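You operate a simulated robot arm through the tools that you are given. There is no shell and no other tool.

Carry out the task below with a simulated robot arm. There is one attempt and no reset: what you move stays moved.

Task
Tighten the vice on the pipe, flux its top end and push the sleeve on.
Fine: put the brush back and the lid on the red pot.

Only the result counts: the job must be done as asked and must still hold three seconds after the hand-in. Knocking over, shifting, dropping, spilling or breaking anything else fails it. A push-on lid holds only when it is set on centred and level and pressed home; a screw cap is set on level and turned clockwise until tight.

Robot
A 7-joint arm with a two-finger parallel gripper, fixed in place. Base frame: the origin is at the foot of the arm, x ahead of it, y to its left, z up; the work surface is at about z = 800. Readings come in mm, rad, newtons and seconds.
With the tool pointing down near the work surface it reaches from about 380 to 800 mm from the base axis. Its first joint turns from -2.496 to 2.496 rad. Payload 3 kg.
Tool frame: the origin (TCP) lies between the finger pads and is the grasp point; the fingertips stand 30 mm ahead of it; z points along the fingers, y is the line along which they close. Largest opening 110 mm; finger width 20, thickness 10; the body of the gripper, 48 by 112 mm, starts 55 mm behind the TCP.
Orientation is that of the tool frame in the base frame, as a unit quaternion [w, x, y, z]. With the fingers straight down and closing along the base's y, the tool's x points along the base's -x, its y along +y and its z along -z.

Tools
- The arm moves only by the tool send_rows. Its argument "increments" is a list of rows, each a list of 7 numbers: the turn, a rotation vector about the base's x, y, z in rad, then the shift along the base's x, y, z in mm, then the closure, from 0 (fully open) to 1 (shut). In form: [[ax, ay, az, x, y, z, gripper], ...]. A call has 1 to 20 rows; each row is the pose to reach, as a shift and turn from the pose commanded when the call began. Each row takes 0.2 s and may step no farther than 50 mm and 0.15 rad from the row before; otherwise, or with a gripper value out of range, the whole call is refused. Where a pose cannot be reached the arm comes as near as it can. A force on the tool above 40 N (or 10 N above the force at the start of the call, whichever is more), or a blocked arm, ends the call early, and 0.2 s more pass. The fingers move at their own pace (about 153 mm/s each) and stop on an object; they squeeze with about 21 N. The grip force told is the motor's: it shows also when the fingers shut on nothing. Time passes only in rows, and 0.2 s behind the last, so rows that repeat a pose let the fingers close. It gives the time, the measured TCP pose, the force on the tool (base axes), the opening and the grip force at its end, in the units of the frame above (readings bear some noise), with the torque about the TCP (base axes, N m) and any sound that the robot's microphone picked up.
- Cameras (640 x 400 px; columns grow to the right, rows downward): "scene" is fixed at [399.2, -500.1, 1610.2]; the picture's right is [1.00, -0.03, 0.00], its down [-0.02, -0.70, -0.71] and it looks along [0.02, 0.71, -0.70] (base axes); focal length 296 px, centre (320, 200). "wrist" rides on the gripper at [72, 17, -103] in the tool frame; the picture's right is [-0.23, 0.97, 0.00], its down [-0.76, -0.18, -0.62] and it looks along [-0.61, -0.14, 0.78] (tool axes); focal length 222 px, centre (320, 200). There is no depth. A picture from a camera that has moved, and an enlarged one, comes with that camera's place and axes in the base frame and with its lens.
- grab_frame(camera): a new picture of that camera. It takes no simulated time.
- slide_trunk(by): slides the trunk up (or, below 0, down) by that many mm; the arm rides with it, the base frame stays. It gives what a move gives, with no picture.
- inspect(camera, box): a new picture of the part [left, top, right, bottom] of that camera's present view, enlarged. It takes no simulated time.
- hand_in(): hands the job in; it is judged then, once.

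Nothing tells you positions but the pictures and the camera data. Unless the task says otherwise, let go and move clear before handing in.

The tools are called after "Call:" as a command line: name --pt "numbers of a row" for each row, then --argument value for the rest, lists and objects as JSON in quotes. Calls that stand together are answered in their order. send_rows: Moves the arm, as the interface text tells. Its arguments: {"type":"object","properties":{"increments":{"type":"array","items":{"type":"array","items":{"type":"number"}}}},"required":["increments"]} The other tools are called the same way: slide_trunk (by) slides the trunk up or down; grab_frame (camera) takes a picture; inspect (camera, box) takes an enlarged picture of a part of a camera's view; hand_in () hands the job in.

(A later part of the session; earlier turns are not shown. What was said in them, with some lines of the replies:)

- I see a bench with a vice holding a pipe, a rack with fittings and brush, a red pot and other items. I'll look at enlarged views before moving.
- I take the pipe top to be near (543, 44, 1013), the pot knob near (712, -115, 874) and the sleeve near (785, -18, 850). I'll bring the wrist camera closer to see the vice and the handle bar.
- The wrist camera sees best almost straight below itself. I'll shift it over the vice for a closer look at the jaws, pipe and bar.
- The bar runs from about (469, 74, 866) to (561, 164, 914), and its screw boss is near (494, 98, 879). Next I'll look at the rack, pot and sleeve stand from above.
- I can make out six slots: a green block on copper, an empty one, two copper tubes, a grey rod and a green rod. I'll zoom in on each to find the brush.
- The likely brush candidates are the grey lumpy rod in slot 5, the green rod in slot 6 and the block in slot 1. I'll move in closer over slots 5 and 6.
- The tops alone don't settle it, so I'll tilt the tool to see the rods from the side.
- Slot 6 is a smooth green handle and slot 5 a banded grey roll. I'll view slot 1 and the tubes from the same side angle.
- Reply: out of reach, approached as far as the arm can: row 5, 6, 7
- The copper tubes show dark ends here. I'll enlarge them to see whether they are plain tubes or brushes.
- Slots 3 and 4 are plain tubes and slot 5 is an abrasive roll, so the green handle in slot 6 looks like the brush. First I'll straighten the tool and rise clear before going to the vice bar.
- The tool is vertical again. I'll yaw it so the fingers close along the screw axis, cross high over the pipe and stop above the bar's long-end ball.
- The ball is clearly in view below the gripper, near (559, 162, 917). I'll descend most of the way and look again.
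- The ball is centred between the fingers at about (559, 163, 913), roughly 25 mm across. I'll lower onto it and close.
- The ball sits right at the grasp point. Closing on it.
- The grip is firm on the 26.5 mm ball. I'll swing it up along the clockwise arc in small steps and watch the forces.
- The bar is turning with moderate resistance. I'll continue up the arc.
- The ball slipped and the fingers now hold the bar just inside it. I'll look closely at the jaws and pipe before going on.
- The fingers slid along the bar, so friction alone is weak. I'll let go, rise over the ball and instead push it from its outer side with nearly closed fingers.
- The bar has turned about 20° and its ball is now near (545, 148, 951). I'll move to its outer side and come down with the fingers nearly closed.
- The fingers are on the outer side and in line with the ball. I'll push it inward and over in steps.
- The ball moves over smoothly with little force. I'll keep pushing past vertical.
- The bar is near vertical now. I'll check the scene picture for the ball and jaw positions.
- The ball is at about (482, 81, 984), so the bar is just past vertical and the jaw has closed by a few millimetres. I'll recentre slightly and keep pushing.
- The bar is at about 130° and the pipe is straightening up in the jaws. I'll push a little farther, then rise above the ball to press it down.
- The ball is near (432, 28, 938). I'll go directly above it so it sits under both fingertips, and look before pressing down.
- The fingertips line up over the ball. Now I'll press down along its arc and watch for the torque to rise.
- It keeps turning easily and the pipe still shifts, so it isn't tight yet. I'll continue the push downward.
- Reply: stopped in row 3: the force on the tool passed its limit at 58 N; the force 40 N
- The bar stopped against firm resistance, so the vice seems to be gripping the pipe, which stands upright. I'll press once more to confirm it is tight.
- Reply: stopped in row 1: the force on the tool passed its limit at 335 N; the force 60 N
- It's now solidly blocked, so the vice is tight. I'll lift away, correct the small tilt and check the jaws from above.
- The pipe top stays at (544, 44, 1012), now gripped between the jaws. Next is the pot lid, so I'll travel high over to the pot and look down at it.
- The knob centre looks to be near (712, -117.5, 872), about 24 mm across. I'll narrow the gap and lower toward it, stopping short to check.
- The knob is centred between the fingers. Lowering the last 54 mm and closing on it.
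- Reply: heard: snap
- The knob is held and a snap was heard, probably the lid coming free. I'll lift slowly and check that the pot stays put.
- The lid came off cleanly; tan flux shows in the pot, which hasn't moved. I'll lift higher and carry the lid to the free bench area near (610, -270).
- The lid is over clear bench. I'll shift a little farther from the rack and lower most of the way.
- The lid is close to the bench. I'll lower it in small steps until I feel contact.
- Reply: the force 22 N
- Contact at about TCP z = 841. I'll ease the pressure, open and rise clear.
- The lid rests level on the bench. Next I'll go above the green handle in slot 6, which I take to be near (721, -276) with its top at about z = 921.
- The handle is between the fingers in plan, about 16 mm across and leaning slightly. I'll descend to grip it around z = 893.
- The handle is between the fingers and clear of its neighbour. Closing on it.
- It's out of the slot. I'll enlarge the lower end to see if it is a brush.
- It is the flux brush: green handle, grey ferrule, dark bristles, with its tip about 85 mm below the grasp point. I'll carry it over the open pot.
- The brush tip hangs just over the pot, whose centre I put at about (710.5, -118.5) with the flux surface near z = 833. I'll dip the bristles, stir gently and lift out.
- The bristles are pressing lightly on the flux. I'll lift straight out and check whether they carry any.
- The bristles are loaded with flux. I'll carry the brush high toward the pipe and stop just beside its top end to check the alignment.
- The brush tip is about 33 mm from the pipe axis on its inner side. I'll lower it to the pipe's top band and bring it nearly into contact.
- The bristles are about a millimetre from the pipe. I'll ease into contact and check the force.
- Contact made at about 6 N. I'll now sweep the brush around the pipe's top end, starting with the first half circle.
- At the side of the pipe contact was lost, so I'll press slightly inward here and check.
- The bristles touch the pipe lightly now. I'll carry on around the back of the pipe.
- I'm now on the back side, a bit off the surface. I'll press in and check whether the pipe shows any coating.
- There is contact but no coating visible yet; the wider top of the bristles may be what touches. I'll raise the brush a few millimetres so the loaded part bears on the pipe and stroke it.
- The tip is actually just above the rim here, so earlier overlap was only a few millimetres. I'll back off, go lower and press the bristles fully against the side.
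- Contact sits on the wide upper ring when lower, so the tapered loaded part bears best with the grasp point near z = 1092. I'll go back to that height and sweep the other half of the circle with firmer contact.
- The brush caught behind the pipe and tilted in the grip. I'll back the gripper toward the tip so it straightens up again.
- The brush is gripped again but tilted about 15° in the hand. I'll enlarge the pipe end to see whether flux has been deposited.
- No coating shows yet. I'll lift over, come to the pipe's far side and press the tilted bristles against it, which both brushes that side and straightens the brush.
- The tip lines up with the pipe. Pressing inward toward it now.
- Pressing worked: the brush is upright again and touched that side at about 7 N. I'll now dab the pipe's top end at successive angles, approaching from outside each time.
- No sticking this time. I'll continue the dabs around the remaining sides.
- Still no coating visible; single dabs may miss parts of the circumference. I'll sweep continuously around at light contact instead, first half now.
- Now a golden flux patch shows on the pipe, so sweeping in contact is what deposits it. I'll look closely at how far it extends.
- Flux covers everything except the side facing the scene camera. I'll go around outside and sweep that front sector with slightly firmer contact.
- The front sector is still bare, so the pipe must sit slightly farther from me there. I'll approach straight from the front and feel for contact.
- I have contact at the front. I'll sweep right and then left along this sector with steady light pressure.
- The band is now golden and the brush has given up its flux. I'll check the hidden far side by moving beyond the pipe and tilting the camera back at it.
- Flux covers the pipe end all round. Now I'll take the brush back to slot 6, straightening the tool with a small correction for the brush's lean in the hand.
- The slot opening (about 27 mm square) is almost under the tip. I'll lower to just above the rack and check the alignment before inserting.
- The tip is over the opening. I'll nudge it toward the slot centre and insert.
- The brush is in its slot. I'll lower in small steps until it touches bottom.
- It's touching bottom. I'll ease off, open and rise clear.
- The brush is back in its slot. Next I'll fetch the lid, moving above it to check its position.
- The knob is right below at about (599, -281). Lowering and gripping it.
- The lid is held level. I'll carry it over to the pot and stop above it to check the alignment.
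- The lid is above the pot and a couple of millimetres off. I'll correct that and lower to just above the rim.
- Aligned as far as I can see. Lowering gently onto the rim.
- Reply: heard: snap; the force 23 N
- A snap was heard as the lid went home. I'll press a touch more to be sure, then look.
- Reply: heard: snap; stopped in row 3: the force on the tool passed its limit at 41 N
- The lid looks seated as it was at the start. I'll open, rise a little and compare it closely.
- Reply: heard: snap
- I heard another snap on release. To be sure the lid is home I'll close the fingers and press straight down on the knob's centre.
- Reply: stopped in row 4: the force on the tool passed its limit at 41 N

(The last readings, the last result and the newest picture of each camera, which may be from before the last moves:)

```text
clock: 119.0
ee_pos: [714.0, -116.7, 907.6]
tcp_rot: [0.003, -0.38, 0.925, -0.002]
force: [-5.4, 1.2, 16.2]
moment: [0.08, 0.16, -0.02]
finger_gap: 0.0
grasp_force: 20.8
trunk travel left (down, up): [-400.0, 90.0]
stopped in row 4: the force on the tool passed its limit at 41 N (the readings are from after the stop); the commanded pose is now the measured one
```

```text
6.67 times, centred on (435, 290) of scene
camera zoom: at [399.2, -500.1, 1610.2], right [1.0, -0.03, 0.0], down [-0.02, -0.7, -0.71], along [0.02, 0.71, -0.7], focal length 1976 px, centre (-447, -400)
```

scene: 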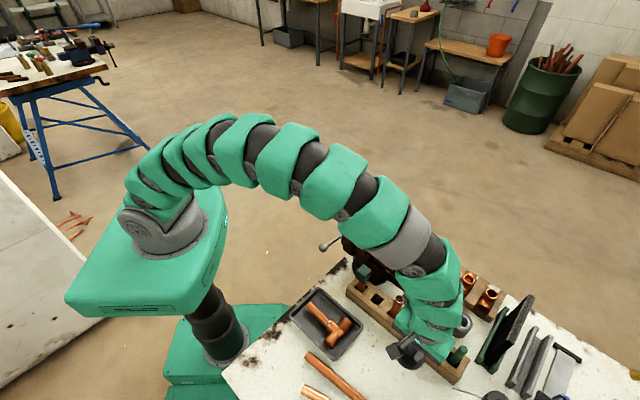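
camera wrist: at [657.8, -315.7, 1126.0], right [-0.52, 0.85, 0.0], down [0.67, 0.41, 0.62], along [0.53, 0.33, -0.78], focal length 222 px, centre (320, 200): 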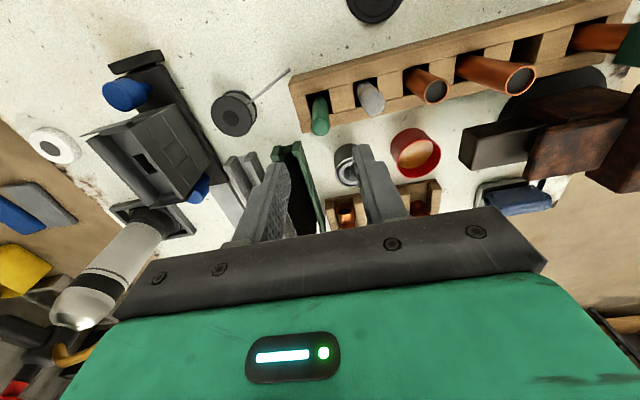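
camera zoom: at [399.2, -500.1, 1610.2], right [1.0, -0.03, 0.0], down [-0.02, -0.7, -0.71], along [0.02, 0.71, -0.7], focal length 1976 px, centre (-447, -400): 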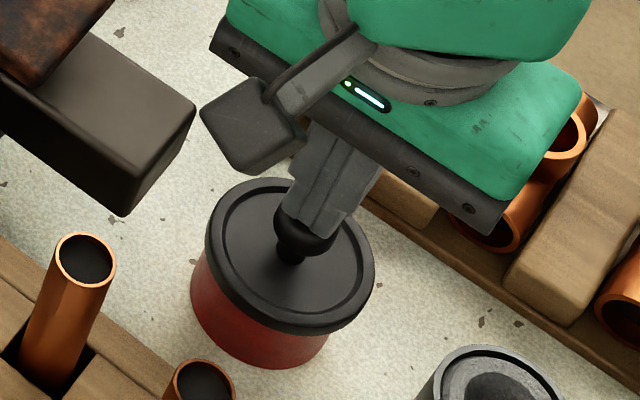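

Pressed at 41 N with no further click, so the lid is home and level. Now I'll rise, turn the gripper 90° and look down on the sleeve in its bay.

Call:
send_rows --pt "0 0 0 0 0 40 1" --pt "0 0 0 0 0 85 0.7" --pt "0 0 -0.14 5 10 110 0.5" --pt "0 0 -0.28 12 20 110 0.3" --pt "0 0 -0.42 20 30 110 0.3" --pt "0 0 -0.56 28 40 110 0.3" --pt "0 0 -0.7 35 50 110 0.3" --pt "0 0 -0.84 42 60 110 0.3" --pt "0 0 -0.98 50 70 110 0.3" --pt "0 0 -1.12 58 80 110 0.3" --pt "0 0 -1.26 66 88 110 0.3" --pt "0 0 -1.4 74 94 110 0.3" --pt "0 0 -1.54 78 97 110 0.3" --pt "0 0 -1.571 78 97 110 0.3" --pt "0 0 -1.571 78 97 110 0.3"

Call:
grab_frame --camera "wrist"

Call:
inspect --camera "wrist" --box '[220, 40, 400, 200]'

Call:
grab_frame --camera "scene"

```text
clock: 122.2
ee_pos: [793.3, -19.8, 1016.6]
tcp_rot: [0.0, 0.386, 0.922, -0.003]
force: [-0.2, 0.0, -0.7]
moment: [-0.01, -0.01, -0.02]
finger_gap: 76.8
grasp_force: 0.0
trunk travel left (down, up): [-400.0, 90.0]
```

```text
taken
camera wrist: at [754.1, 43.3, 1120.0], right [0.85, 0.52, 0.0], down [0.41, -0.66, 0.63], along [0.32, -0.54, -0.78], focal length 222 px, centre (320, 200)
```

wrist: 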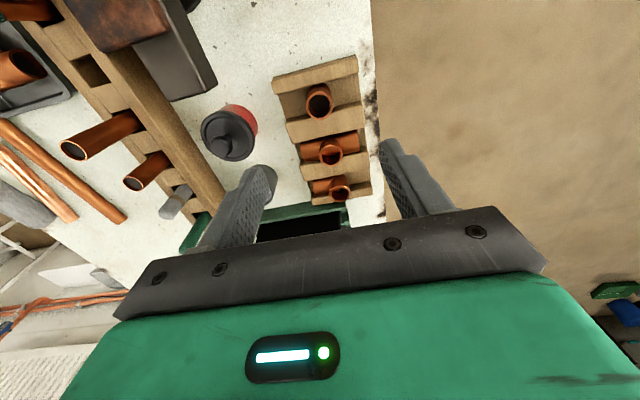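

```text
2.50 times, centred on (310, 120) of wrist
camera zoom: at [754.1, 43.3, 1120.0], right [0.85, 0.52, 0.0], down [0.41, -0.66, 0.63], along [0.32, -0.54, -0.78], focal length 555 px, centre (345, 400)
```

zoom: 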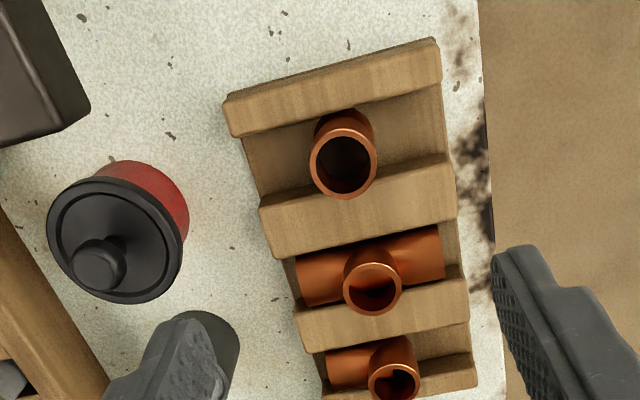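

```text
taken
```

scene: 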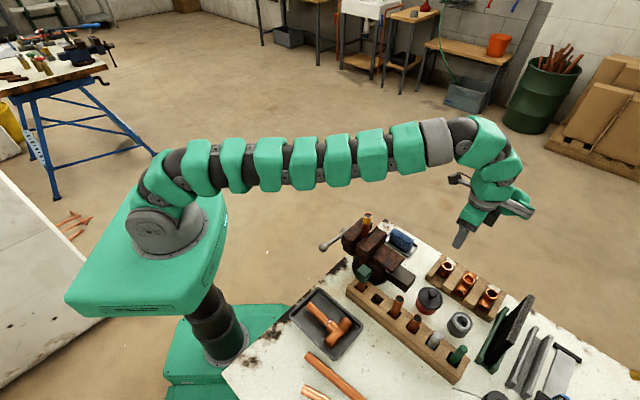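

The sleeve is almost exactly below the grasp point, with its top near z = 855. I'll descend part way between the dividers' line and re-check.

Call:
send_rows --pt "0 0 0 0 0 -40 0.4" --pt "0 0 0 0 0 -80 0.45" --pt "0 0 0 0 0 -112 0.45" --pt "0 0 0 0 0 -112 0.45"

Call:
grab_frame --camera "wrist"

Call:
inspect --camera "wrist" --box '[240, 80, 400, 240]'

Call:
inspect --camera "scene" --box '[410, 220, 500, 310]'

```text
clock: 123.2
ee_pos: [793.9, -20.3, 904.0]
tcp_rot: [-0.001, 0.386, 0.923, -0.003]
force: [-0.2, 0.6, -0.5]
moment: [0.04, 0.04, -0.04]
finger_gap: 60.4
grasp_force: 0.0
trunk travel left (down, up): [-400.0, 90.0]
```

```text
taken
camera wrist: at [755.4, 41.8, 1007.8], right [0.85, 0.52, 0.0], down [0.41, -0.66, 0.63], along [0.32, -0.54, -0.78], focal length 222 px, centre (320, 200)
```

wrist: 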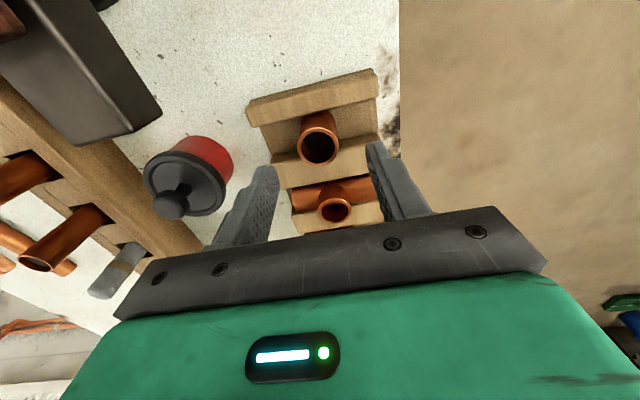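

```text
2.50 times, centred on (320, 160) of wrist
camera zoom: at [755.4, 41.8, 1007.8], right [0.85, 0.52, 0.0], down [0.41, -0.66, 0.63], along [0.32, -0.54, -0.78], focal length 555 px, centre (320, 300)
```

zoom: 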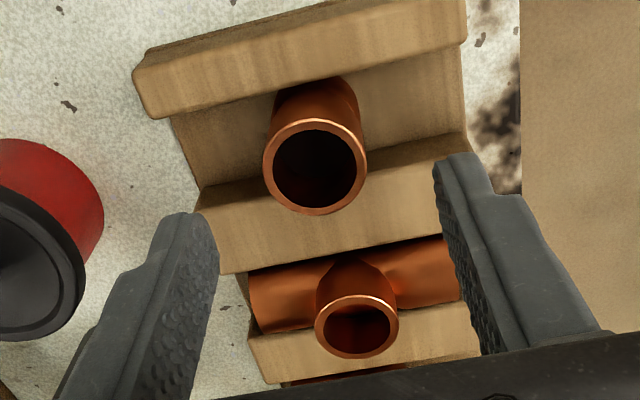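

```text
4.44 times, centred on (455, 265) of scene
camera zoom: at [399.2, -500.1, 1610.2], right [1.0, -0.03, 0.0], down [-0.02, -0.7, -0.71], along [0.02, 0.71, -0.7], focal length 1317 px, centre (-280, -89)
```

zoom: 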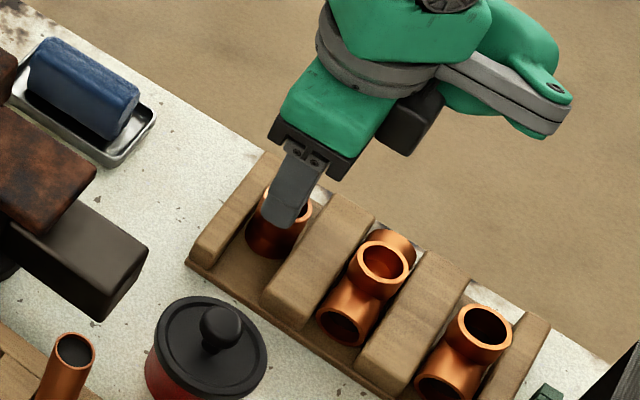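

The sleeve's centre is about 2 mm off in x; I'll correct that and go down to grip it by its upper part.

Call:
send_rows --pt "0 0 0 -1.9 0 -15 0.45" --pt "0 0 0 -1.9 0 -30 0.45" --pt "0 0 0 -1.9 0 -43 0.45" --pt "0 0 0 -1.9 0 -43 0.45"

Call:
grab_frame --camera "wrist"

Call:
inspect --camera "wrist" --box '[250, 110, 390, 250]'

```text
clock: 124.2
ee_pos: [791.8, -20.3, 860.9]
tcp_rot: [0.0, 0.386, 0.922, -0.002]
force: [-0.1, 0.4, 0.2]
moment: [0.0, -0.01, 0.0]
finger_gap: 60.5
grasp_force: 0.0
trunk travel left (down, up): [-400.0, 90.0]
```

```text
taken
camera wrist: at [752.9, 42.5, 964.7], right [0.85, 0.52, 0.0], down [0.41, -0.66, 0.63], along [0.32, -0.54, -0.78], focal length 222 px, centre (320, 200)
```

wrist: 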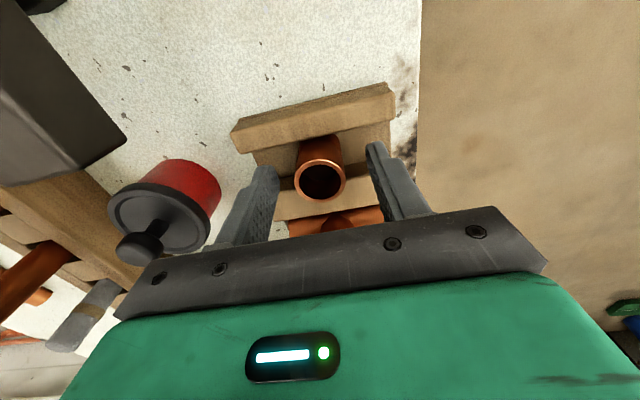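

```text
2.86 times, centred on (320, 180) of wrist
camera zoom: at [752.9, 42.5, 964.7], right [0.85, 0.52, 0.0], down [0.41, -0.66, 0.63], along [0.32, -0.54, -0.78], focal length 635 px, centre (320, 257)
```

zoom: 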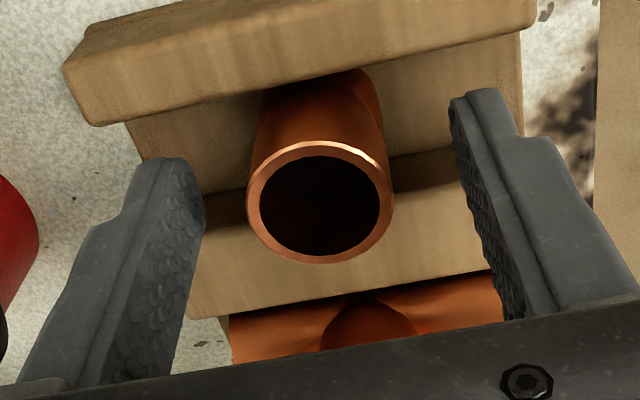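

The fingers straddle the sleeve cleanly and it is centred. Closing on it and lifting slowly.

Call:
send_rows --pt "0 0 0 0 0 0 0.65" --pt "0 0 0 0 0 0 0.85" --pt "0 0 0 0 0 0 1" --pt "0 0 0 0 0 0 1"

Call:
send_rows --pt "0 0 0 0 0 8 1" --pt "0 0 0 0 0 20 1" --pt "0 0 0 0 0 40 1" --pt "0 0 0 0 0 70 1" --pt "0 0 0 0 0 110 1" --pt "0 0 0 0 0 110 1"

Call:
grab_frame --camera "wrist"

Call:
inspect --camera "wrist" --box '[250, 110, 390, 250]'

Call:
inspect --camera "scene" --box '[410, 190, 510, 300]'

```text
clock: 125.2
ee_pos: [791.4, -19.7, 861.3]
tcp_rot: [-0.001, 0.386, 0.922, -0.003]
force: [0.1, -0.7, -0.2]
moment: [0.0, -0.03, -0.02]
finger_gap: 30.5
grasp_force: 20.8
trunk travel left (down, up): [-400.0, 90.0]
```

```text
clock: 126.6
ee_pos: [790.0, -20.4, 969.8]
tcp_rot: [-0.001, 0.386, 0.923, -0.003]
force: [0.1, 0.3, -0.3]
moment: [0.04, -0.02, 0.0]
finger_gap: 30.6
grasp_force: 21.0
trunk travel left (down, up): [-400.0, 90.0]
```

```text
taken
camera wrist: at [751.6, 42.3, 1074.3], right [0.85, 0.52, 0.0], down [0.41, -0.66, 0.63], along [0.32, -0.54, -0.78], focal length 222 px, centre (320, 200)
```

wrist: 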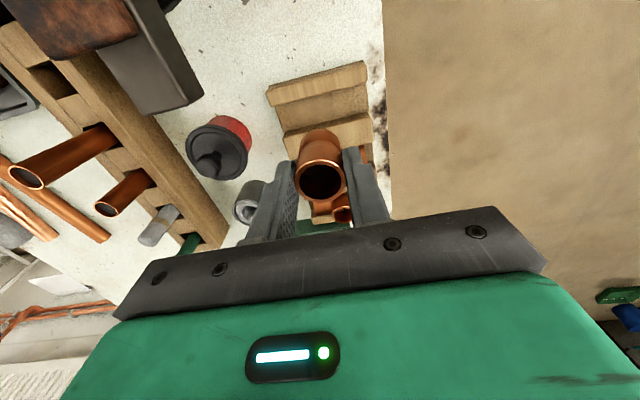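

```text
2.86 times, centred on (320, 180) of wrist
camera zoom: at [751.6, 42.3, 1074.3], right [0.85, 0.52, 0.0], down [0.41, -0.66, 0.63], along [0.32, -0.54, -0.78], focal length 635 px, centre (320, 257)
```

zoom: 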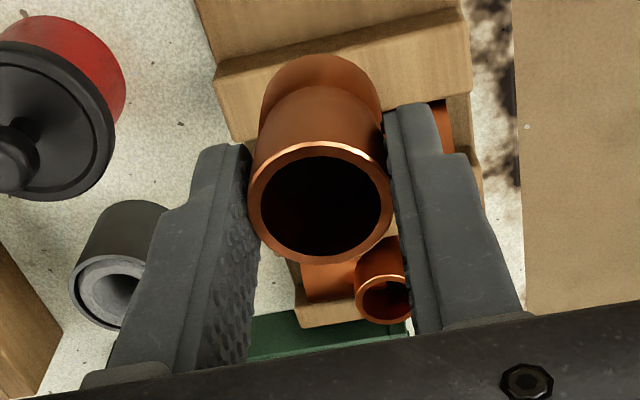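

```text
3.64 times, centred on (460, 245) of scene
camera zoom: at [399.2, -500.1, 1610.2], right [1.0, -0.03, 0.0], down [-0.02, -0.7, -0.71], along [0.02, 0.71, -0.7], focal length 1078 px, centre (-189, 36)
```

zoom: 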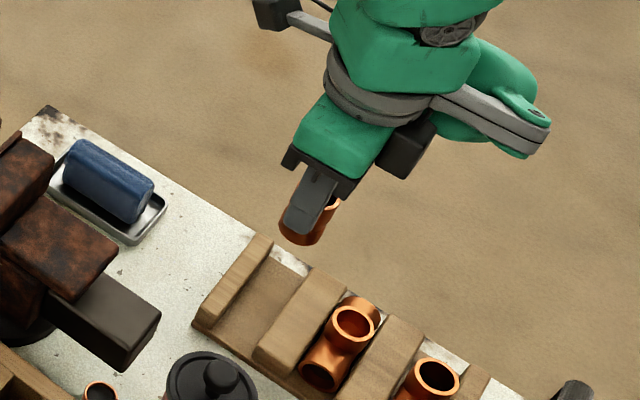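

The sleeve is held upright at 30.6 mm across. I'll raise it and carry it high over to the pipe, then check alignment from above.

Call:
send_rows --pt "0 0 0 0 0 45 1" --pt "0 0 0 -15 4 90 1" --pt "0 0 0 -45 11 125 1" --pt "0 0 0 -85 22 150 1" --pt "0 0 0 -130 33 158.7 1" --pt "0 0 0 -175 45 158.7 1" --pt "0 0 0 -215 55 158.7 1" --pt "0 0 0 -244.4 62.4 158.7 1" --pt "0 0 0 -244.4 62.4 158.7 1" --pt "0 0 0 -244.4 62.4 158.7 1"

Call:
grab_frame --camera "wrist"

Call:
inspect --camera "wrist" --box '[270, 80, 370, 180]'

Call:
inspect --camera "scene" --box '[340, 160, 420, 240]'

```text
clock: 128.8
ee_pos: [545.8, 43.2, 1128.2]
tcp_rot: [0.0, 0.386, 0.922, -0.002]
force: [-1.0, 1.3, -0.3]
moment: [0.01, 0.06, 0.0]
finger_gap: 30.8
grasp_force: 21.0
trunk travel left (down, up): [-400.0, 90.0]
```

```text
taken
camera wrist: at [507.2, 105.6, 1231.8], right [0.85, 0.52, 0.0], down [0.41, -0.66, 0.63], along [0.32, -0.54, -0.78], focal length 222 px, centre (320, 200)
```

wrist: 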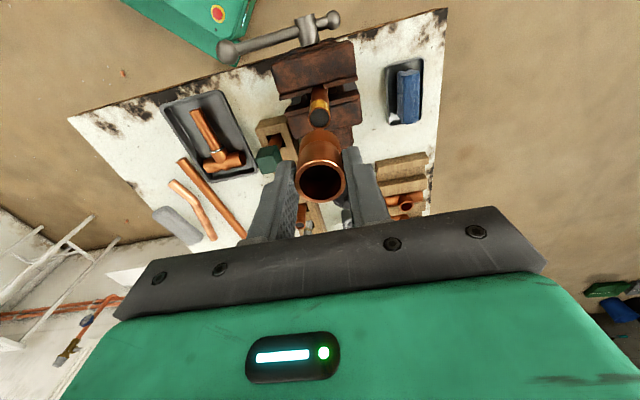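

```text
4.00 times, centred on (320, 130) of wrist
camera zoom: at [507.2, 105.6, 1231.8], right [0.85, 0.52, 0.0], down [0.41, -0.66, 0.63], along [0.32, -0.54, -0.78], focal length 888 px, centre (320, 480)
```

zoom: 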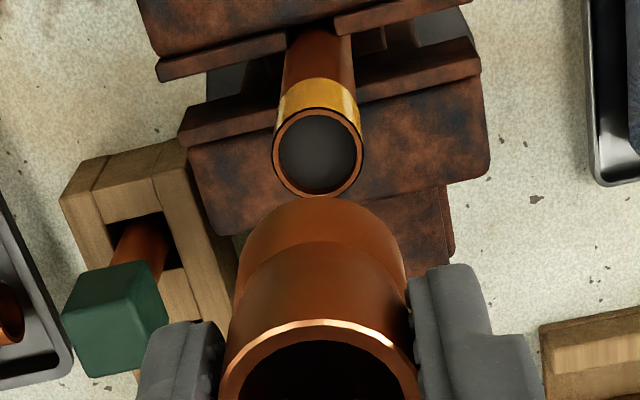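

```text
5.00 times, centred on (380, 200) of scene
camera zoom: at [399.2, -500.1, 1610.2], right [1.0, -0.03, 0.0], down [-0.02, -0.7, -0.71], along [0.02, 0.71, -0.7], focal length 1482 px, centre (20, 200)
```

zoom: 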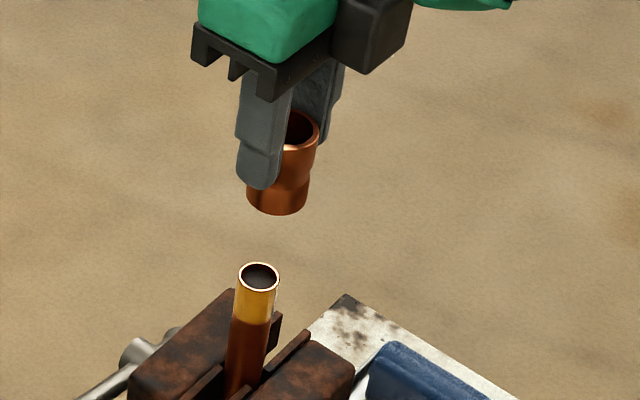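

The pipe end shows clearly just beyond the sleeve. I'll zoom in on the sleeve's shape and the alignment.

Call:
inspect --camera "scene" --box '[360, 175, 400, 210]'

Call:
inspect --camera "wrist" --box '[285, 100, 355, 210]'

```text
11.43 times, centred on (380, 192) of scene
camera zoom: at [399.2, -500.1, 1610.2], right [1.0, -0.03, 0.0], down [-0.02, -0.7, -0.71], along [0.02, 0.71, -0.7], focal length 3387 px, centre (-366, 286)
```

zoom: 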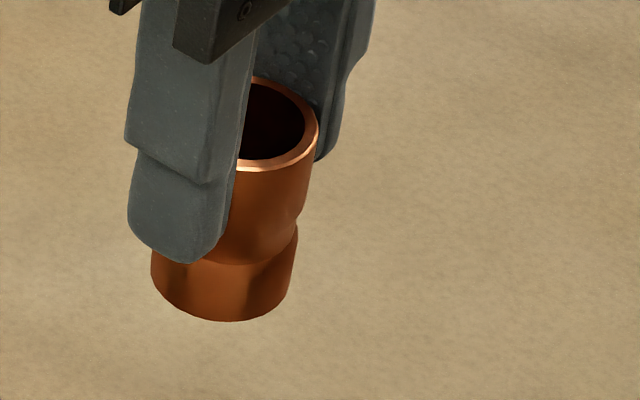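

```text
3.64 times, centred on (320, 155) of wrist
camera zoom: at [507.2, 105.6, 1231.8], right [0.85, 0.52, 0.0], down [0.41, -0.66, 0.63], along [0.32, -0.54, -0.78], focal length 808 px, centre (320, 364)
```

zoom: 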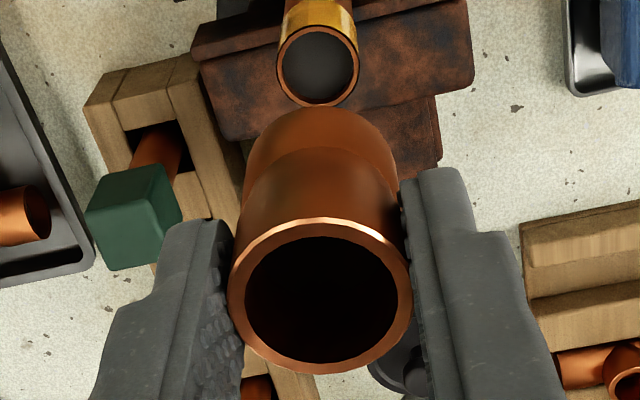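

The sleeve sits about 2 mm off the pipe axis toward the screw's far side. I'll correct by that and lower until it is just above the pipe end.

Call:
send_rows --pt "0 0 0 -1.5 1.6 -20 1" --pt "0 0 0 -1.5 1.6 -45 1" --pt "0 0 0 -1.5 1.6 -58 1" --pt "0 0 0 -1.5 1.6 -58 1"

Call:
inspect --camera "wrist" --box '[270, 90, 370, 190]'

Call:
inspect --camera "scene" --box '[355, 180, 395, 230]'

```text
clock: 129.8
ee_pos: [545.4, 42.0, 1071.7]
tcp_rot: [0.002, 0.386, 0.923, -0.003]
force: [0.5, -0.3, -0.4]
moment: [0.02, 0.01, 0.0]
finger_gap: 30.7
grasp_force: 21.4
trunk travel left (down, up): [-400.0, 90.0]
```

```text
4.00 times, centred on (320, 140) of wrist
camera zoom: at [506.8, 105.5, 1175.5], right [0.85, 0.52, 0.0], down [0.41, -0.66, 0.63], along [0.33, -0.54, -0.78], focal length 888 px, centre (320, 440)
```

zoom: 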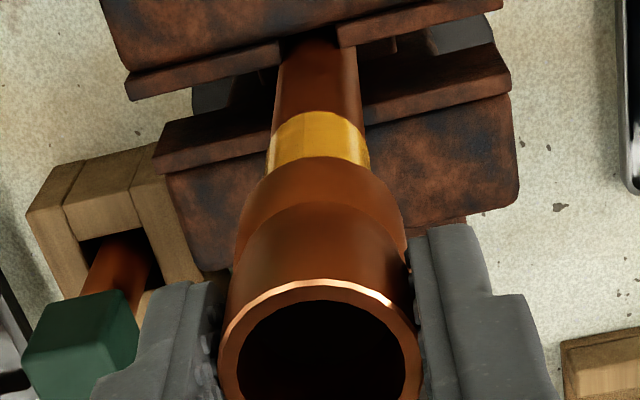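

```text
8.00 times, centred on (375, 205) of scene
camera zoom: at [399.2, -500.1, 1610.2], right [1.0, -0.03, 0.0], down [-0.02, -0.7, -0.71], along [0.02, 0.71, -0.7], focal length 2371 px, centre (-120, 160)
```

zoom: 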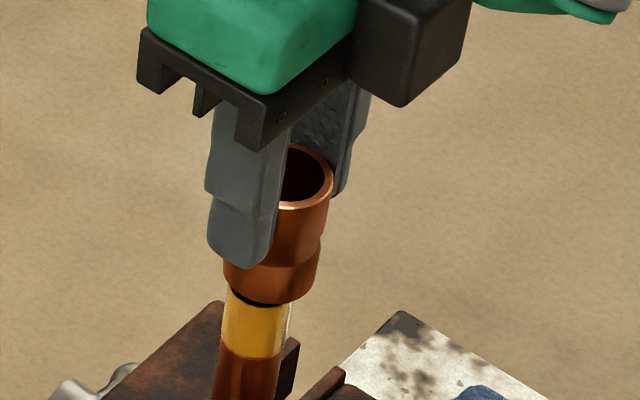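

Sideways alignment looks good, but the scene view says the sleeve is still 2–3 mm off along one direction. I'll take another reading before correcting.

Call:
send_rows --pt "0 0 0 0 0 0 1"

Call:
inspect --camera "scene" --box '[360, 195, 390, 225]'

Call:
inspect --camera "wrist" --box '[290, 100, 350, 160]'

```text
clock: 130.2
ee_pos: [546.3, 41.5, 1071.3]
tcp_rot: [0.001, 0.386, 0.922, -0.002]
force: [-0.4, -0.5, -0.8]
moment: [-0.01, 0.03, 0.02]
finger_gap: 30.5
grasp_force: 21.0
trunk travel left (down, up): [-400.0, 90.0]
```

```text
13.33 times, centred on (375, 210) of scene
camera zoom: at [399.2, -500.1, 1610.2], right [1.0, -0.03, 0.0], down [-0.02, -0.7, -0.71], along [0.02, 0.71, -0.7], focal length 3951 px, centre (-413, 67)
```

zoom: 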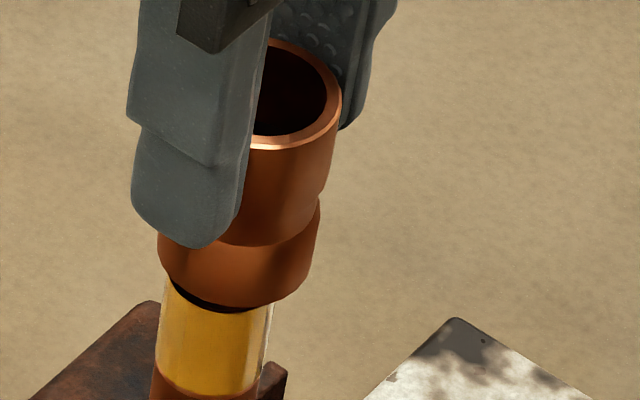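

```text
6.67 times, centred on (320, 130) of wrist
camera zoom: at [506.7, 105.5, 1175.5], right [0.85, 0.52, 0.0], down [0.41, -0.66, 0.63], along [0.32, -0.54, -0.78], focal length 1481 px, centre (320, 667)
```

zoom: 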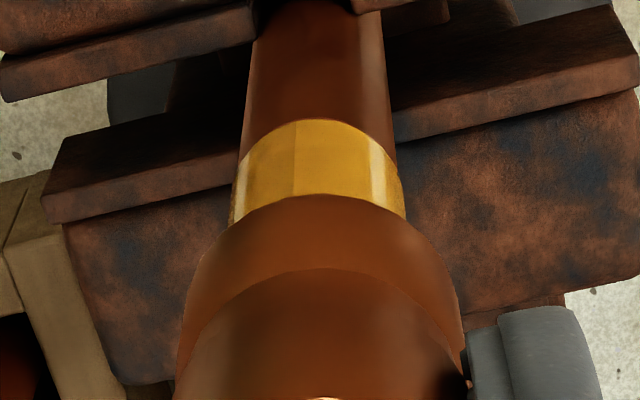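

The scene view shows a 2 mm offset toward x, with sideways alignment fine. I'll correct it and re-check.

Call:
send_rows --pt "0 0 0 -1 0.7 0 1" --pt "0 0 0 -2 1.5 0 1" --pt "0 0 0 -2 1.5 0 1"

Call:
inspect --camera "scene" --box '[360, 195, 390, 225]'

Call:
inspect --camera "wrist" --box '[290, 100, 350, 160]'

```text
clock: 131.0
ee_pos: [544.1, 45.0, 1071.4]
tcp_rot: [0.0, 0.386, 0.922, -0.002]
force: [0.9, 0.0, -0.3]
moment: [0.0, -0.05, 0.0]
finger_gap: 30.5
grasp_force: 21.0
trunk travel left (down, up): [-400.0, 90.0]
```

```text
13.33 times, centred on (375, 210) of scene
camera zoom: at [399.2, -500.1, 1610.2], right [1.0, -0.03, 0.0], down [-0.02, -0.7, -0.71], along [0.02, 0.71, -0.7], focal length 3951 px, centre (-413, 67)
```

zoom: 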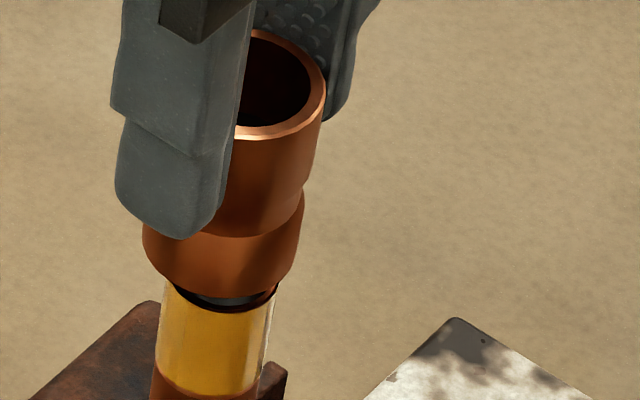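

```text
6.67 times, centred on (320, 130) of wrist
camera zoom: at [504.0, 108.1, 1175.5], right [0.85, 0.52, 0.0], down [0.41, -0.66, 0.63], along [0.32, -0.54, -0.78], focal length 1481 px, centre (320, 667)
```

zoom: 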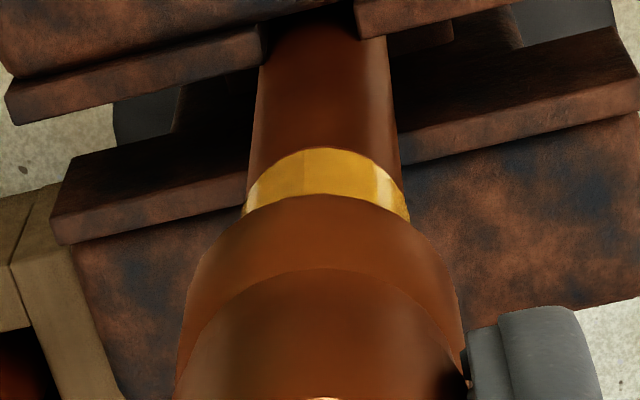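

It overshot slightly; the pipe rim is now visible in front. I'll bring it back by about 1.5 mm.

Call:
send_rows --pt "0 0 0 0.7 -0.4 0 1" --pt "0 0 0 1.5 -0.9 0 1" --pt "0 0 0 1.5 -0.9 0 1" --pt "0 0 0 1.5 -0.9 0 1"

Call:
inspect --camera "scene" --box '[360, 195, 390, 225]'

Call:
inspect --camera "wrist" --box '[290, 100, 350, 160]'

```text
clock: 132.0
ee_pos: [544.6, 44.9, 1072.2]
tcp_rot: [0.001, 0.386, 0.923, -0.002]
force: [0.2, 0.1, -0.5]
moment: [0.02, 0.02, 0.01]
finger_gap: 30.7
grasp_force: 20.9
trunk travel left (down, up): [-400.0, 90.0]
```

```text
13.33 times, centred on (375, 210) of scene
camera zoom: at [399.2, -500.1, 1610.2], right [1.0, -0.03, 0.0], down [-0.02, -0.7, -0.71], along [0.02, 0.71, -0.7], focal length 3951 px, centre (-413, 67)
```

zoom: 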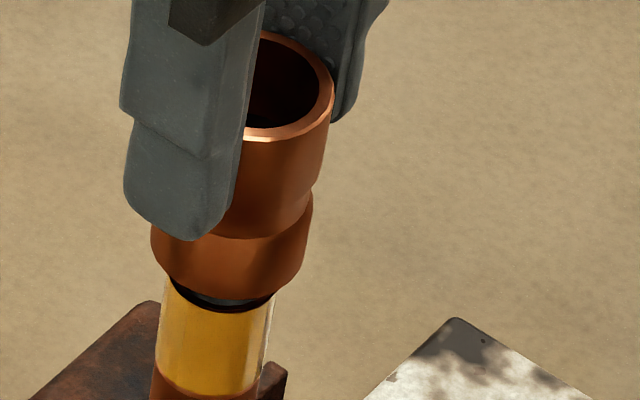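

```text
6.67 times, centred on (320, 130) of wrist
camera zoom: at [505.6, 107.4, 1175.7], right [0.85, 0.52, 0.0], down [0.41, -0.66, 0.63], along [0.32, -0.54, -0.78], focal length 1481 px, centre (320, 667)
```

zoom: 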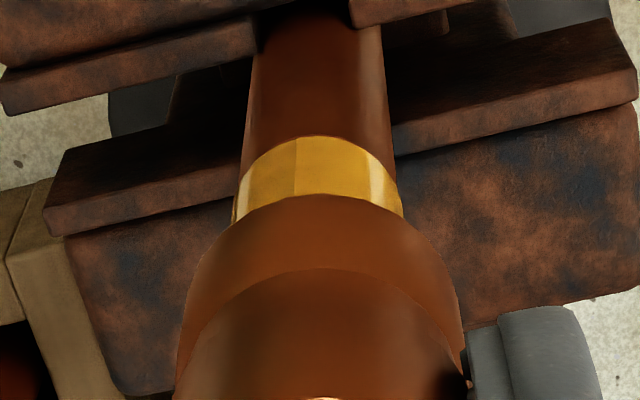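

Aligned within about half a millimetre now. A last tiny tweak, then I'll lower onto the pipe and watch the force.

Call:
send_rows --pt "0 0 0 -0.3 -0.3 -2 1" --pt "0 0 0 -0.3 -0.3 -5 1" --pt "0 0 0 -0.3 -0.3 -8 1" --pt "0 0 0 -0.3 -0.3 -10 1" --pt "0 0 0 -0.3 -0.3 -10 1"

Call:
inspect --camera "scene" --box '[360, 195, 390, 225]'

Call:
inspect --camera "wrist" --box '[290, 100, 350, 160]'

```text
clock: 133.2
ee_pos: [544.0, 44.4, 1061.9]
tcp_rot: [0.0, 0.386, 0.922, -0.002]
force: [-0.5, -0.1, -0.4]
moment: [0.0, -0.02, 0.02]
finger_gap: 30.5
grasp_force: 21.2
trunk travel left (down, up): [-400.0, 90.0]
```

```text
13.33 times, centred on (375, 210) of scene
camera zoom: at [399.2, -500.1, 1610.2], right [1.0, -0.03, 0.0], down [-0.02, -0.7, -0.71], along [0.02, 0.71, -0.7], focal length 3951 px, centre (-413, 67)
```

zoom: 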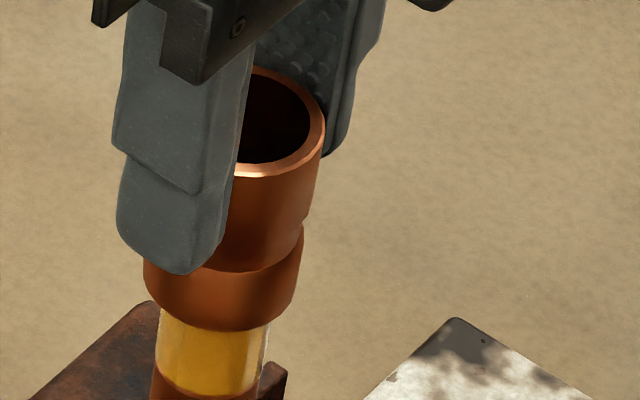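

```text
6.67 times, centred on (320, 130) of wrist
camera zoom: at [505.1, 107.4, 1166.0], right [0.85, 0.52, 0.0], down [0.41, -0.66, 0.63], along [0.32, -0.54, -0.78], focal length 1481 px, centre (320, 667)
```

zoom: 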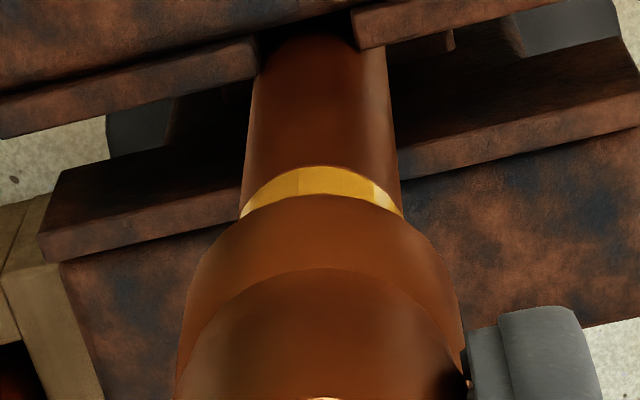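

No contact yet and still aligned. Continuing down.

Call:
send_rows --pt "0 0 0 0 0 -2 1" --pt "0 0 0 0 0 -4 1" --pt "0 0 0 0 0 -6 1" --pt "0 0 0 0 0 -6 1"

Call:
inspect --camera "scene" --box '[360, 195, 390, 225]'

```text
clock: 134.2
ee_pos: [543.5, 44.4, 1056.1]
tcp_rot: [0.0, 0.386, 0.923, -0.003]
force: [0.1, -0.4, -0.7]
moment: [0.01, 0.02, 0.01]
finger_gap: 30.8
grasp_force: 20.6
trunk travel left (down, up): [-400.0, 90.0]
```

```text
13.33 times, centred on (375, 210) of scene
camera zoom: at [399.2, -500.1, 1610.2], right [1.0, -0.03, 0.0], down [-0.02, -0.7, -0.71], along [0.02, 0.71, -0.7], focal length 3951 px, centre (-413, 67)
```

zoom: 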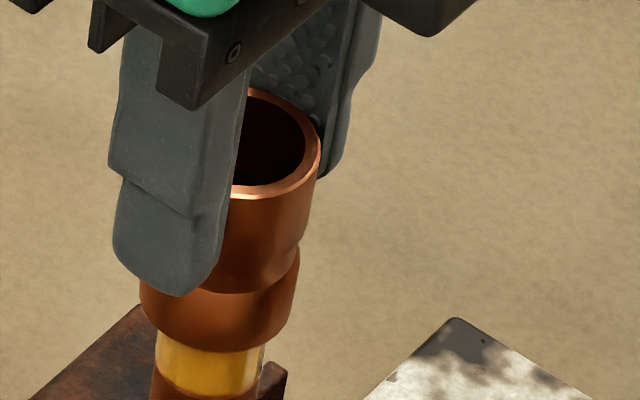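

The sleeve is sliding on freely. I'll keep lowering until it meets the stop.

Call:
send_rows --pt "0 0 0 0 0 -3 1" --pt "0 0 0 0 0 -6 1" --pt "0 0 0 0 0 -9 1" --pt "0 0 0 0 0 -9 1"

Call:
inspect --camera "scene" --box '[360, 195, 390, 225]'

Call:
inspect --camera "wrist" --box '[270, 100, 370, 200]'

```text
clock: 135.2
ee_pos: [543.2, 42.6, 1046.3]
tcp_rot: [0.0, 0.386, 0.922, -0.003]
force: [0.5, 0.7, 0.5]
moment: [0.03, 0.02, 0.0]
finger_gap: 30.6
grasp_force: 21.2
trunk travel left (down, up): [-400.0, 90.0]
```

```text
13.33 times, centred on (375, 210) of scene
camera zoom: at [399.2, -500.1, 1610.2], right [1.0, -0.03, 0.0], down [-0.02, -0.7, -0.71], along [0.02, 0.71, -0.7], focal length 3951 px, centre (-413, 67)
```

zoom: 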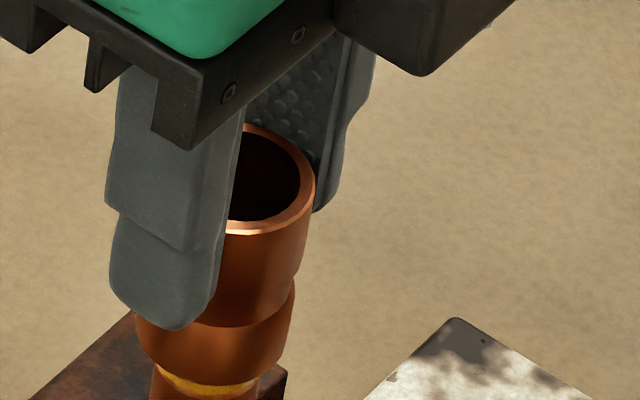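

```text
4.00 times, centred on (320, 150) of wrist
camera zoom: at [505.0, 106.4, 1150.6], right [0.85, 0.52, 0.0], down [0.41, -0.66, 0.63], along [0.32, -0.54, -0.78], focal length 888 px, centre (320, 400)
```

zoom: 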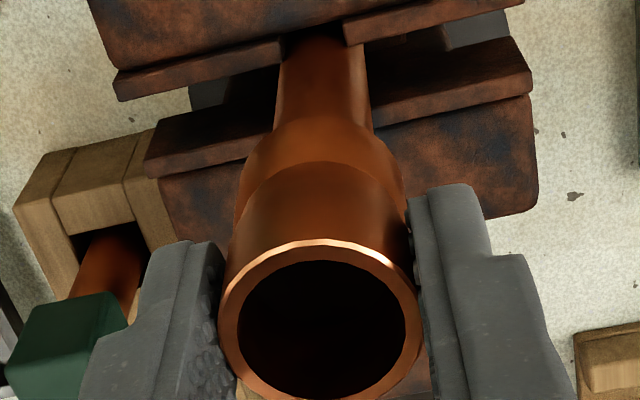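

The gold band is nearly covered. A bit farther, in small steps, to reach the stop.

Call:
send_rows --pt "0 0 0 0 0 -2 1" --pt "0 0 0 0 0 -4 1" --pt "0 0 0 0 0 -6 1" --pt "0 0 0 0 0 -6 1"

Call:
inspect --camera "scene" --box '[360, 195, 390, 235]'

```text
clock: 136.2
ee_pos: [543.5, 44.0, 1041.8]
tcp_rot: [0.0, 0.385, 0.923, -0.002]
force: [1.0, -0.7, 14.5]
moment: [-0.03, -0.04, -0.02]
finger_gap: 30.2
grasp_force: 20.9
trunk travel left (down, up): [-400.0, 90.0]
```

```text
10.00 times, centred on (375, 215) of scene
camera zoom: at [399.2, -500.1, 1610.2], right [1.0, -0.03, 0.0], down [-0.02, -0.7, -0.71], along [0.02, 0.71, -0.7], focal length 2963 px, centre (-230, 50)
```

zoom: 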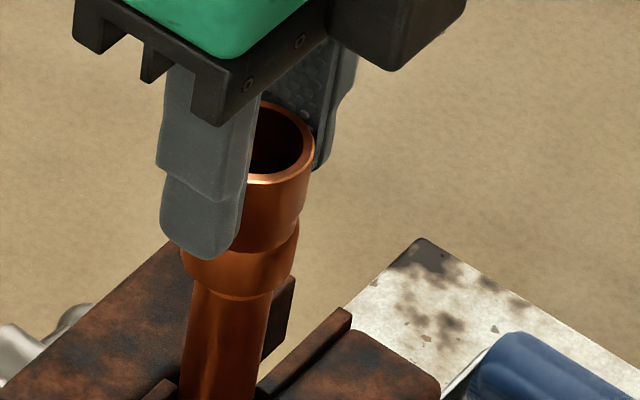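

The band is fully covered and I feel the stop at 14 N. A little more push to seat it fully.

Call:
send_rows --pt "0 0 0 0 0 -1 1" --pt "0 0 0 0 0 -2 1" --pt "0 0 0 0 0 -2 1"

Call:
inspect --camera "scene" --box '[360, 195, 390, 235]'

Call:
inspect --camera "wrist" --box '[270, 100, 370, 200]'

```text
clock: 137.0
ee_pos: [543.1, 43.5, 1041.5]
tcp_rot: [0.003, 0.386, 0.923, -0.001]
force: [2.8, -0.7, 40.2]
moment: [-0.05, -0.09, -0.01]
finger_gap: 30.5
grasp_force: 21.5
trunk travel left (down, up): [-400.0, 90.0]
```

```text
10.00 times, centred on (375, 215) of scene
camera zoom: at [399.2, -500.1, 1610.2], right [1.0, -0.03, 0.0], down [-0.02, -0.7, -0.71], along [0.02, 0.71, -0.7], focal length 2963 px, centre (-230, 50)
```

zoom: 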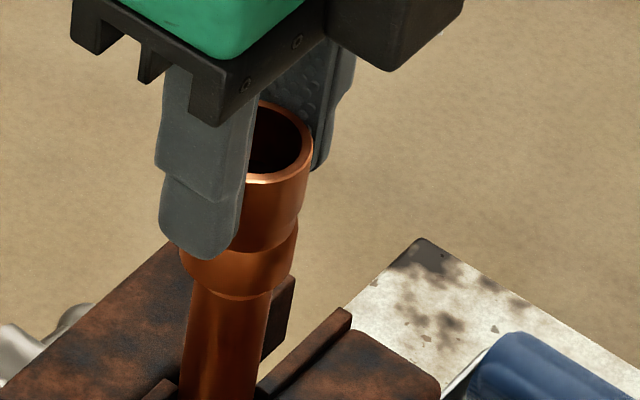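

```text
4.00 times, centred on (320, 150) of wrist
camera zoom: at [504.1, 106.9, 1144.9], right [0.85, 0.52, 0.0], down [0.41, -0.66, 0.63], along [0.33, -0.53, -0.78], focal length 888 px, centre (320, 400)
```

zoom: 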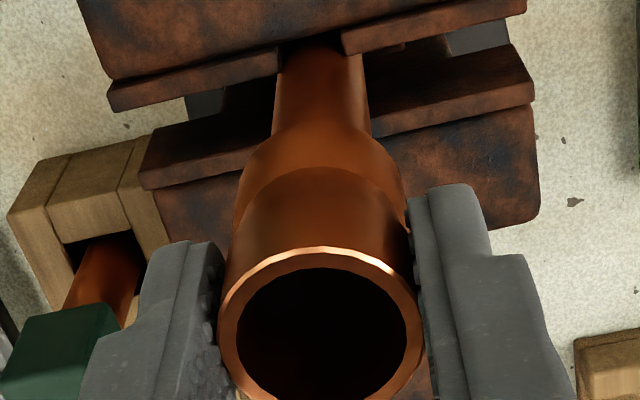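

The sleeve is home at 40 N. I'll ease the pressure, open and lift straight away.

Call:
send_rows --pt "0 0 0 0 0 2 1" --pt "0 0 0 0 0 3 1" --pt "0 0 0 0 0 3 0.85" --pt "0 0 0 0 0 3 0.6" --pt "0 0 0 0 0 3 0.4" --pt "0 0 0 0 0 30 0.4" --pt "0 0 0 0 0 75 0.4" --pt "0 0 0 0 0 120 0.4" --pt "0 0 0 0 0 120 0.4"

Call:
grab_frame --camera "wrist"

Call:
inspect --camera "scene" --box '[325, 180, 425, 280]'

Call:
inspect --camera "scene" --box '[340, 230, 520, 390]'

```text
clock: 139.0
ee_pos: [547.2, 44.3, 1158.3]
tcp_rot: [0.001, 0.386, 0.922, -0.003]
force: [0.4, -0.1, 0.2]
moment: [-0.05, -0.04, 0.0]
finger_gap: 66.0
grasp_force: 0.1
trunk travel left (down, up): [-400.0, 90.0]
```

```text
taken
camera wrist: at [507.5, 108.1, 1262.8], right [0.85, 0.52, 0.0], down [0.41, -0.66, 0.63], along [0.32, -0.54, -0.78], focal length 222 px, centre (320, 200)
```

wrist: 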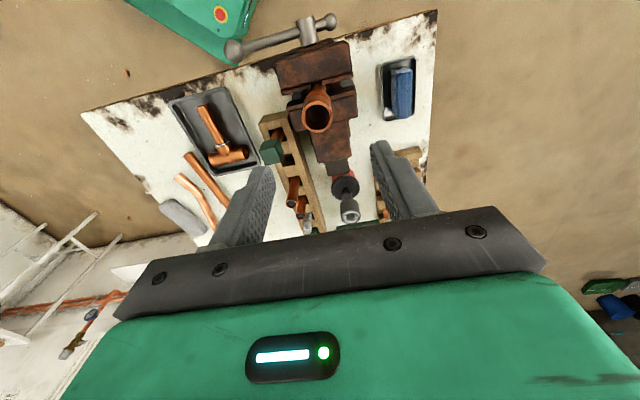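

```text
4.00 times, centred on (375, 230) of scene
camera zoom: at [399.2, -500.1, 1610.2], right [1.0, -0.03, 0.0], down [-0.02, -0.7, -0.71], along [0.02, 0.71, -0.7], focal length 1185 px, centre (100, 80)
```

zoom: 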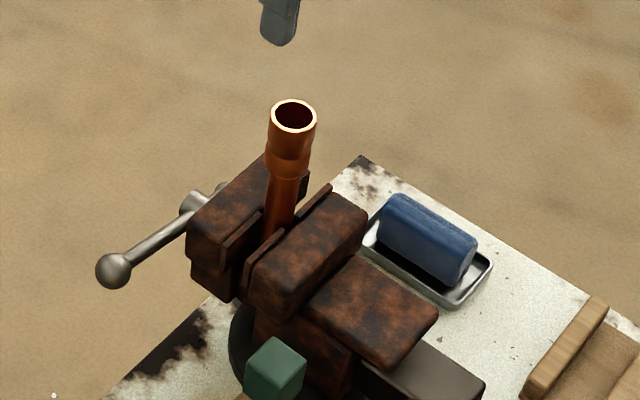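

```text
2.50 times, centred on (430, 310) of scene
camera zoom: at [399.2, -500.1, 1610.2], right [1.0, -0.03, 0.0], down [-0.02, -0.7, -0.71], along [0.02, 0.71, -0.7], focal length 741 px, centre (45, -75)
```

zoom: 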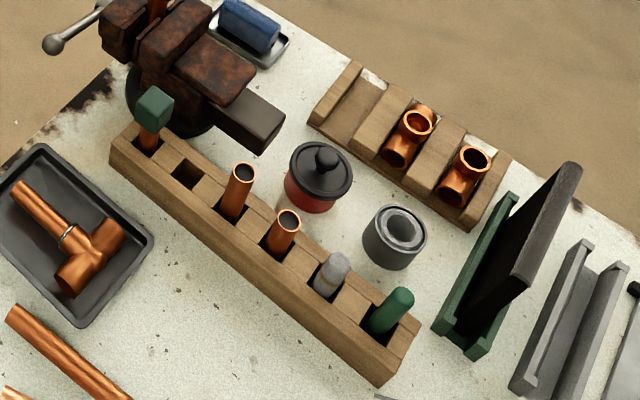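

The sleeve stands straight on the pipe, the brush is in slot 6 and the lid on the pot. I'll check the lid and the vice once more in detail, now that the arm is out of the way.

Call:
inspect --camera "scene" --box '[405, 265, 465, 325]'

Call:
inspect --camera "scene" --box '[355, 195, 395, 255]'

Call:
inspect --camera "wrist" --box '[310, 150, 390, 230]'

```text
6.67 times, centred on (435, 295) of scene
camera zoom: at [399.2, -500.1, 1610.2], right [1.0, -0.03, 0.0], down [-0.02, -0.7, -0.71], along [0.02, 0.71, -0.7], focal length 1976 px, centre (-447, -433)
```

zoom: 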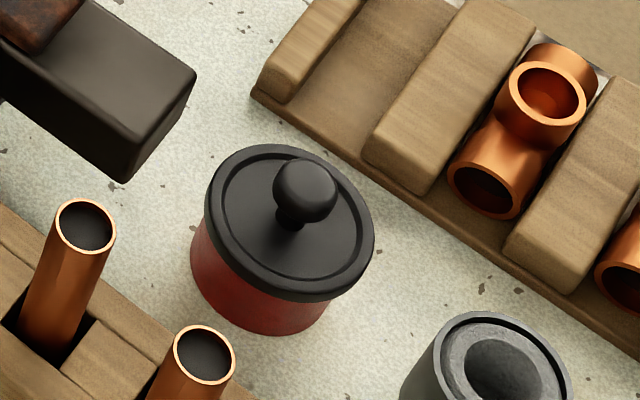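

```text
6.67 times, centred on (375, 225) of scene
camera zoom: at [399.2, -500.1, 1610.2], right [1.0, -0.03, 0.0], down [-0.02, -0.7, -0.71], along [0.02, 0.71, -0.7], focal length 1976 px, centre (-47, 33)
```

zoom: 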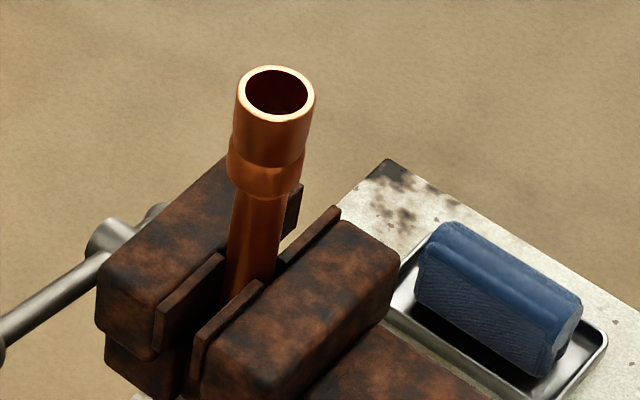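

```text
5.00 times, centred on (350, 190) of wrist
camera zoom: at [507.5, 108.1, 1262.8], right [0.85, 0.52, 0.0], down [0.41, -0.66, 0.63], along [0.32, -0.54, -0.78], focal length 1111 px, centre (170, 250)
```

zoom: 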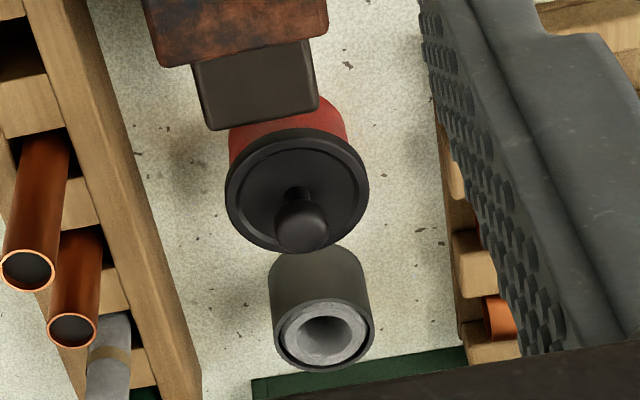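

Everything checks out: the lid is concentric and level, the pipe held firm under 40 N, and the sleeve is fully home. I'll move the arm well clear and then hand in.

Call:
send_rows --pt "0 0 0 0 0 40 0.4" --pt "0 0 0 -10 0 80 0.4" --pt "0 0 0 -30 0 110 0.4" --pt "0 0 0 -50 0 120 0.4" --pt "0 0 0 -50 0 120 0.4" --pt "0 0 0 -50 0 120 0.4"

Call:
grab_frame --camera "scene"

```text
clock: 140.4
ee_pos: [495.2, 43.8, 1278.1]
tcp_rot: [-0.001, 0.386, 0.923, -0.002]
force: [1.3, -0.3, -0.5]
moment: [0.02, -0.02, 0.02]
finger_gap: 65.9
grasp_force: 0.0
trunk travel left (down, up): [-400.0, 90.0]
```

```text
taken
```

scene: 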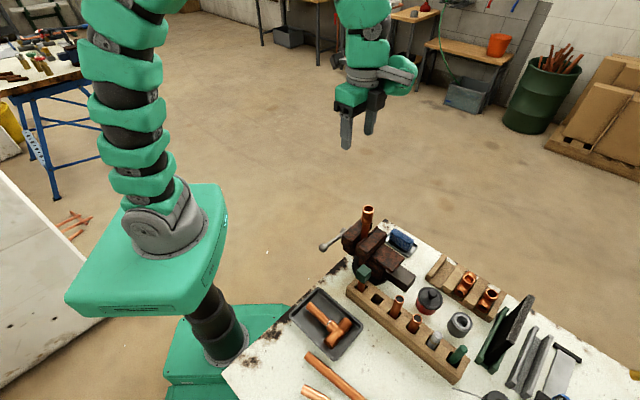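

The arm is clear and the bench is in order: vice tight, pipe fluxed, sleeve on, brush in its slot and lid on the red pot. Handing in.

Call:
hand_in

```text
The job is handed in.
```

I did every part of the job and handed it in; I haven't seen the judging result.

- **Vice:** I turned the bar clockwise until it was solidly blocked. The pipe stayed upright and did not slip when the sleeve was pushed on at 40 N.
- **Flux:** The pipe's top end was coated gold all the way round, checked from both sides. The brush caught behind the pipe once while I was brushing and tilted in the grip. I worked it free, and nothing was dropped or knocked.
- **Sleeve:** It slid on straight, covers the whole fluxed band and is pushed up to its stop.
- **Brush:** It is back in its own slot at the end of the rack.
- **Lid:** It sits centred and level on the red pot. I heard a snap when it first went on, another as I pressed harder and one more as I let go. I then pressed straight down on the knob at 41 N and heard nothing further, so I take it to be fully home.

The arm let go of everything and was clear of the bench at hand-in.
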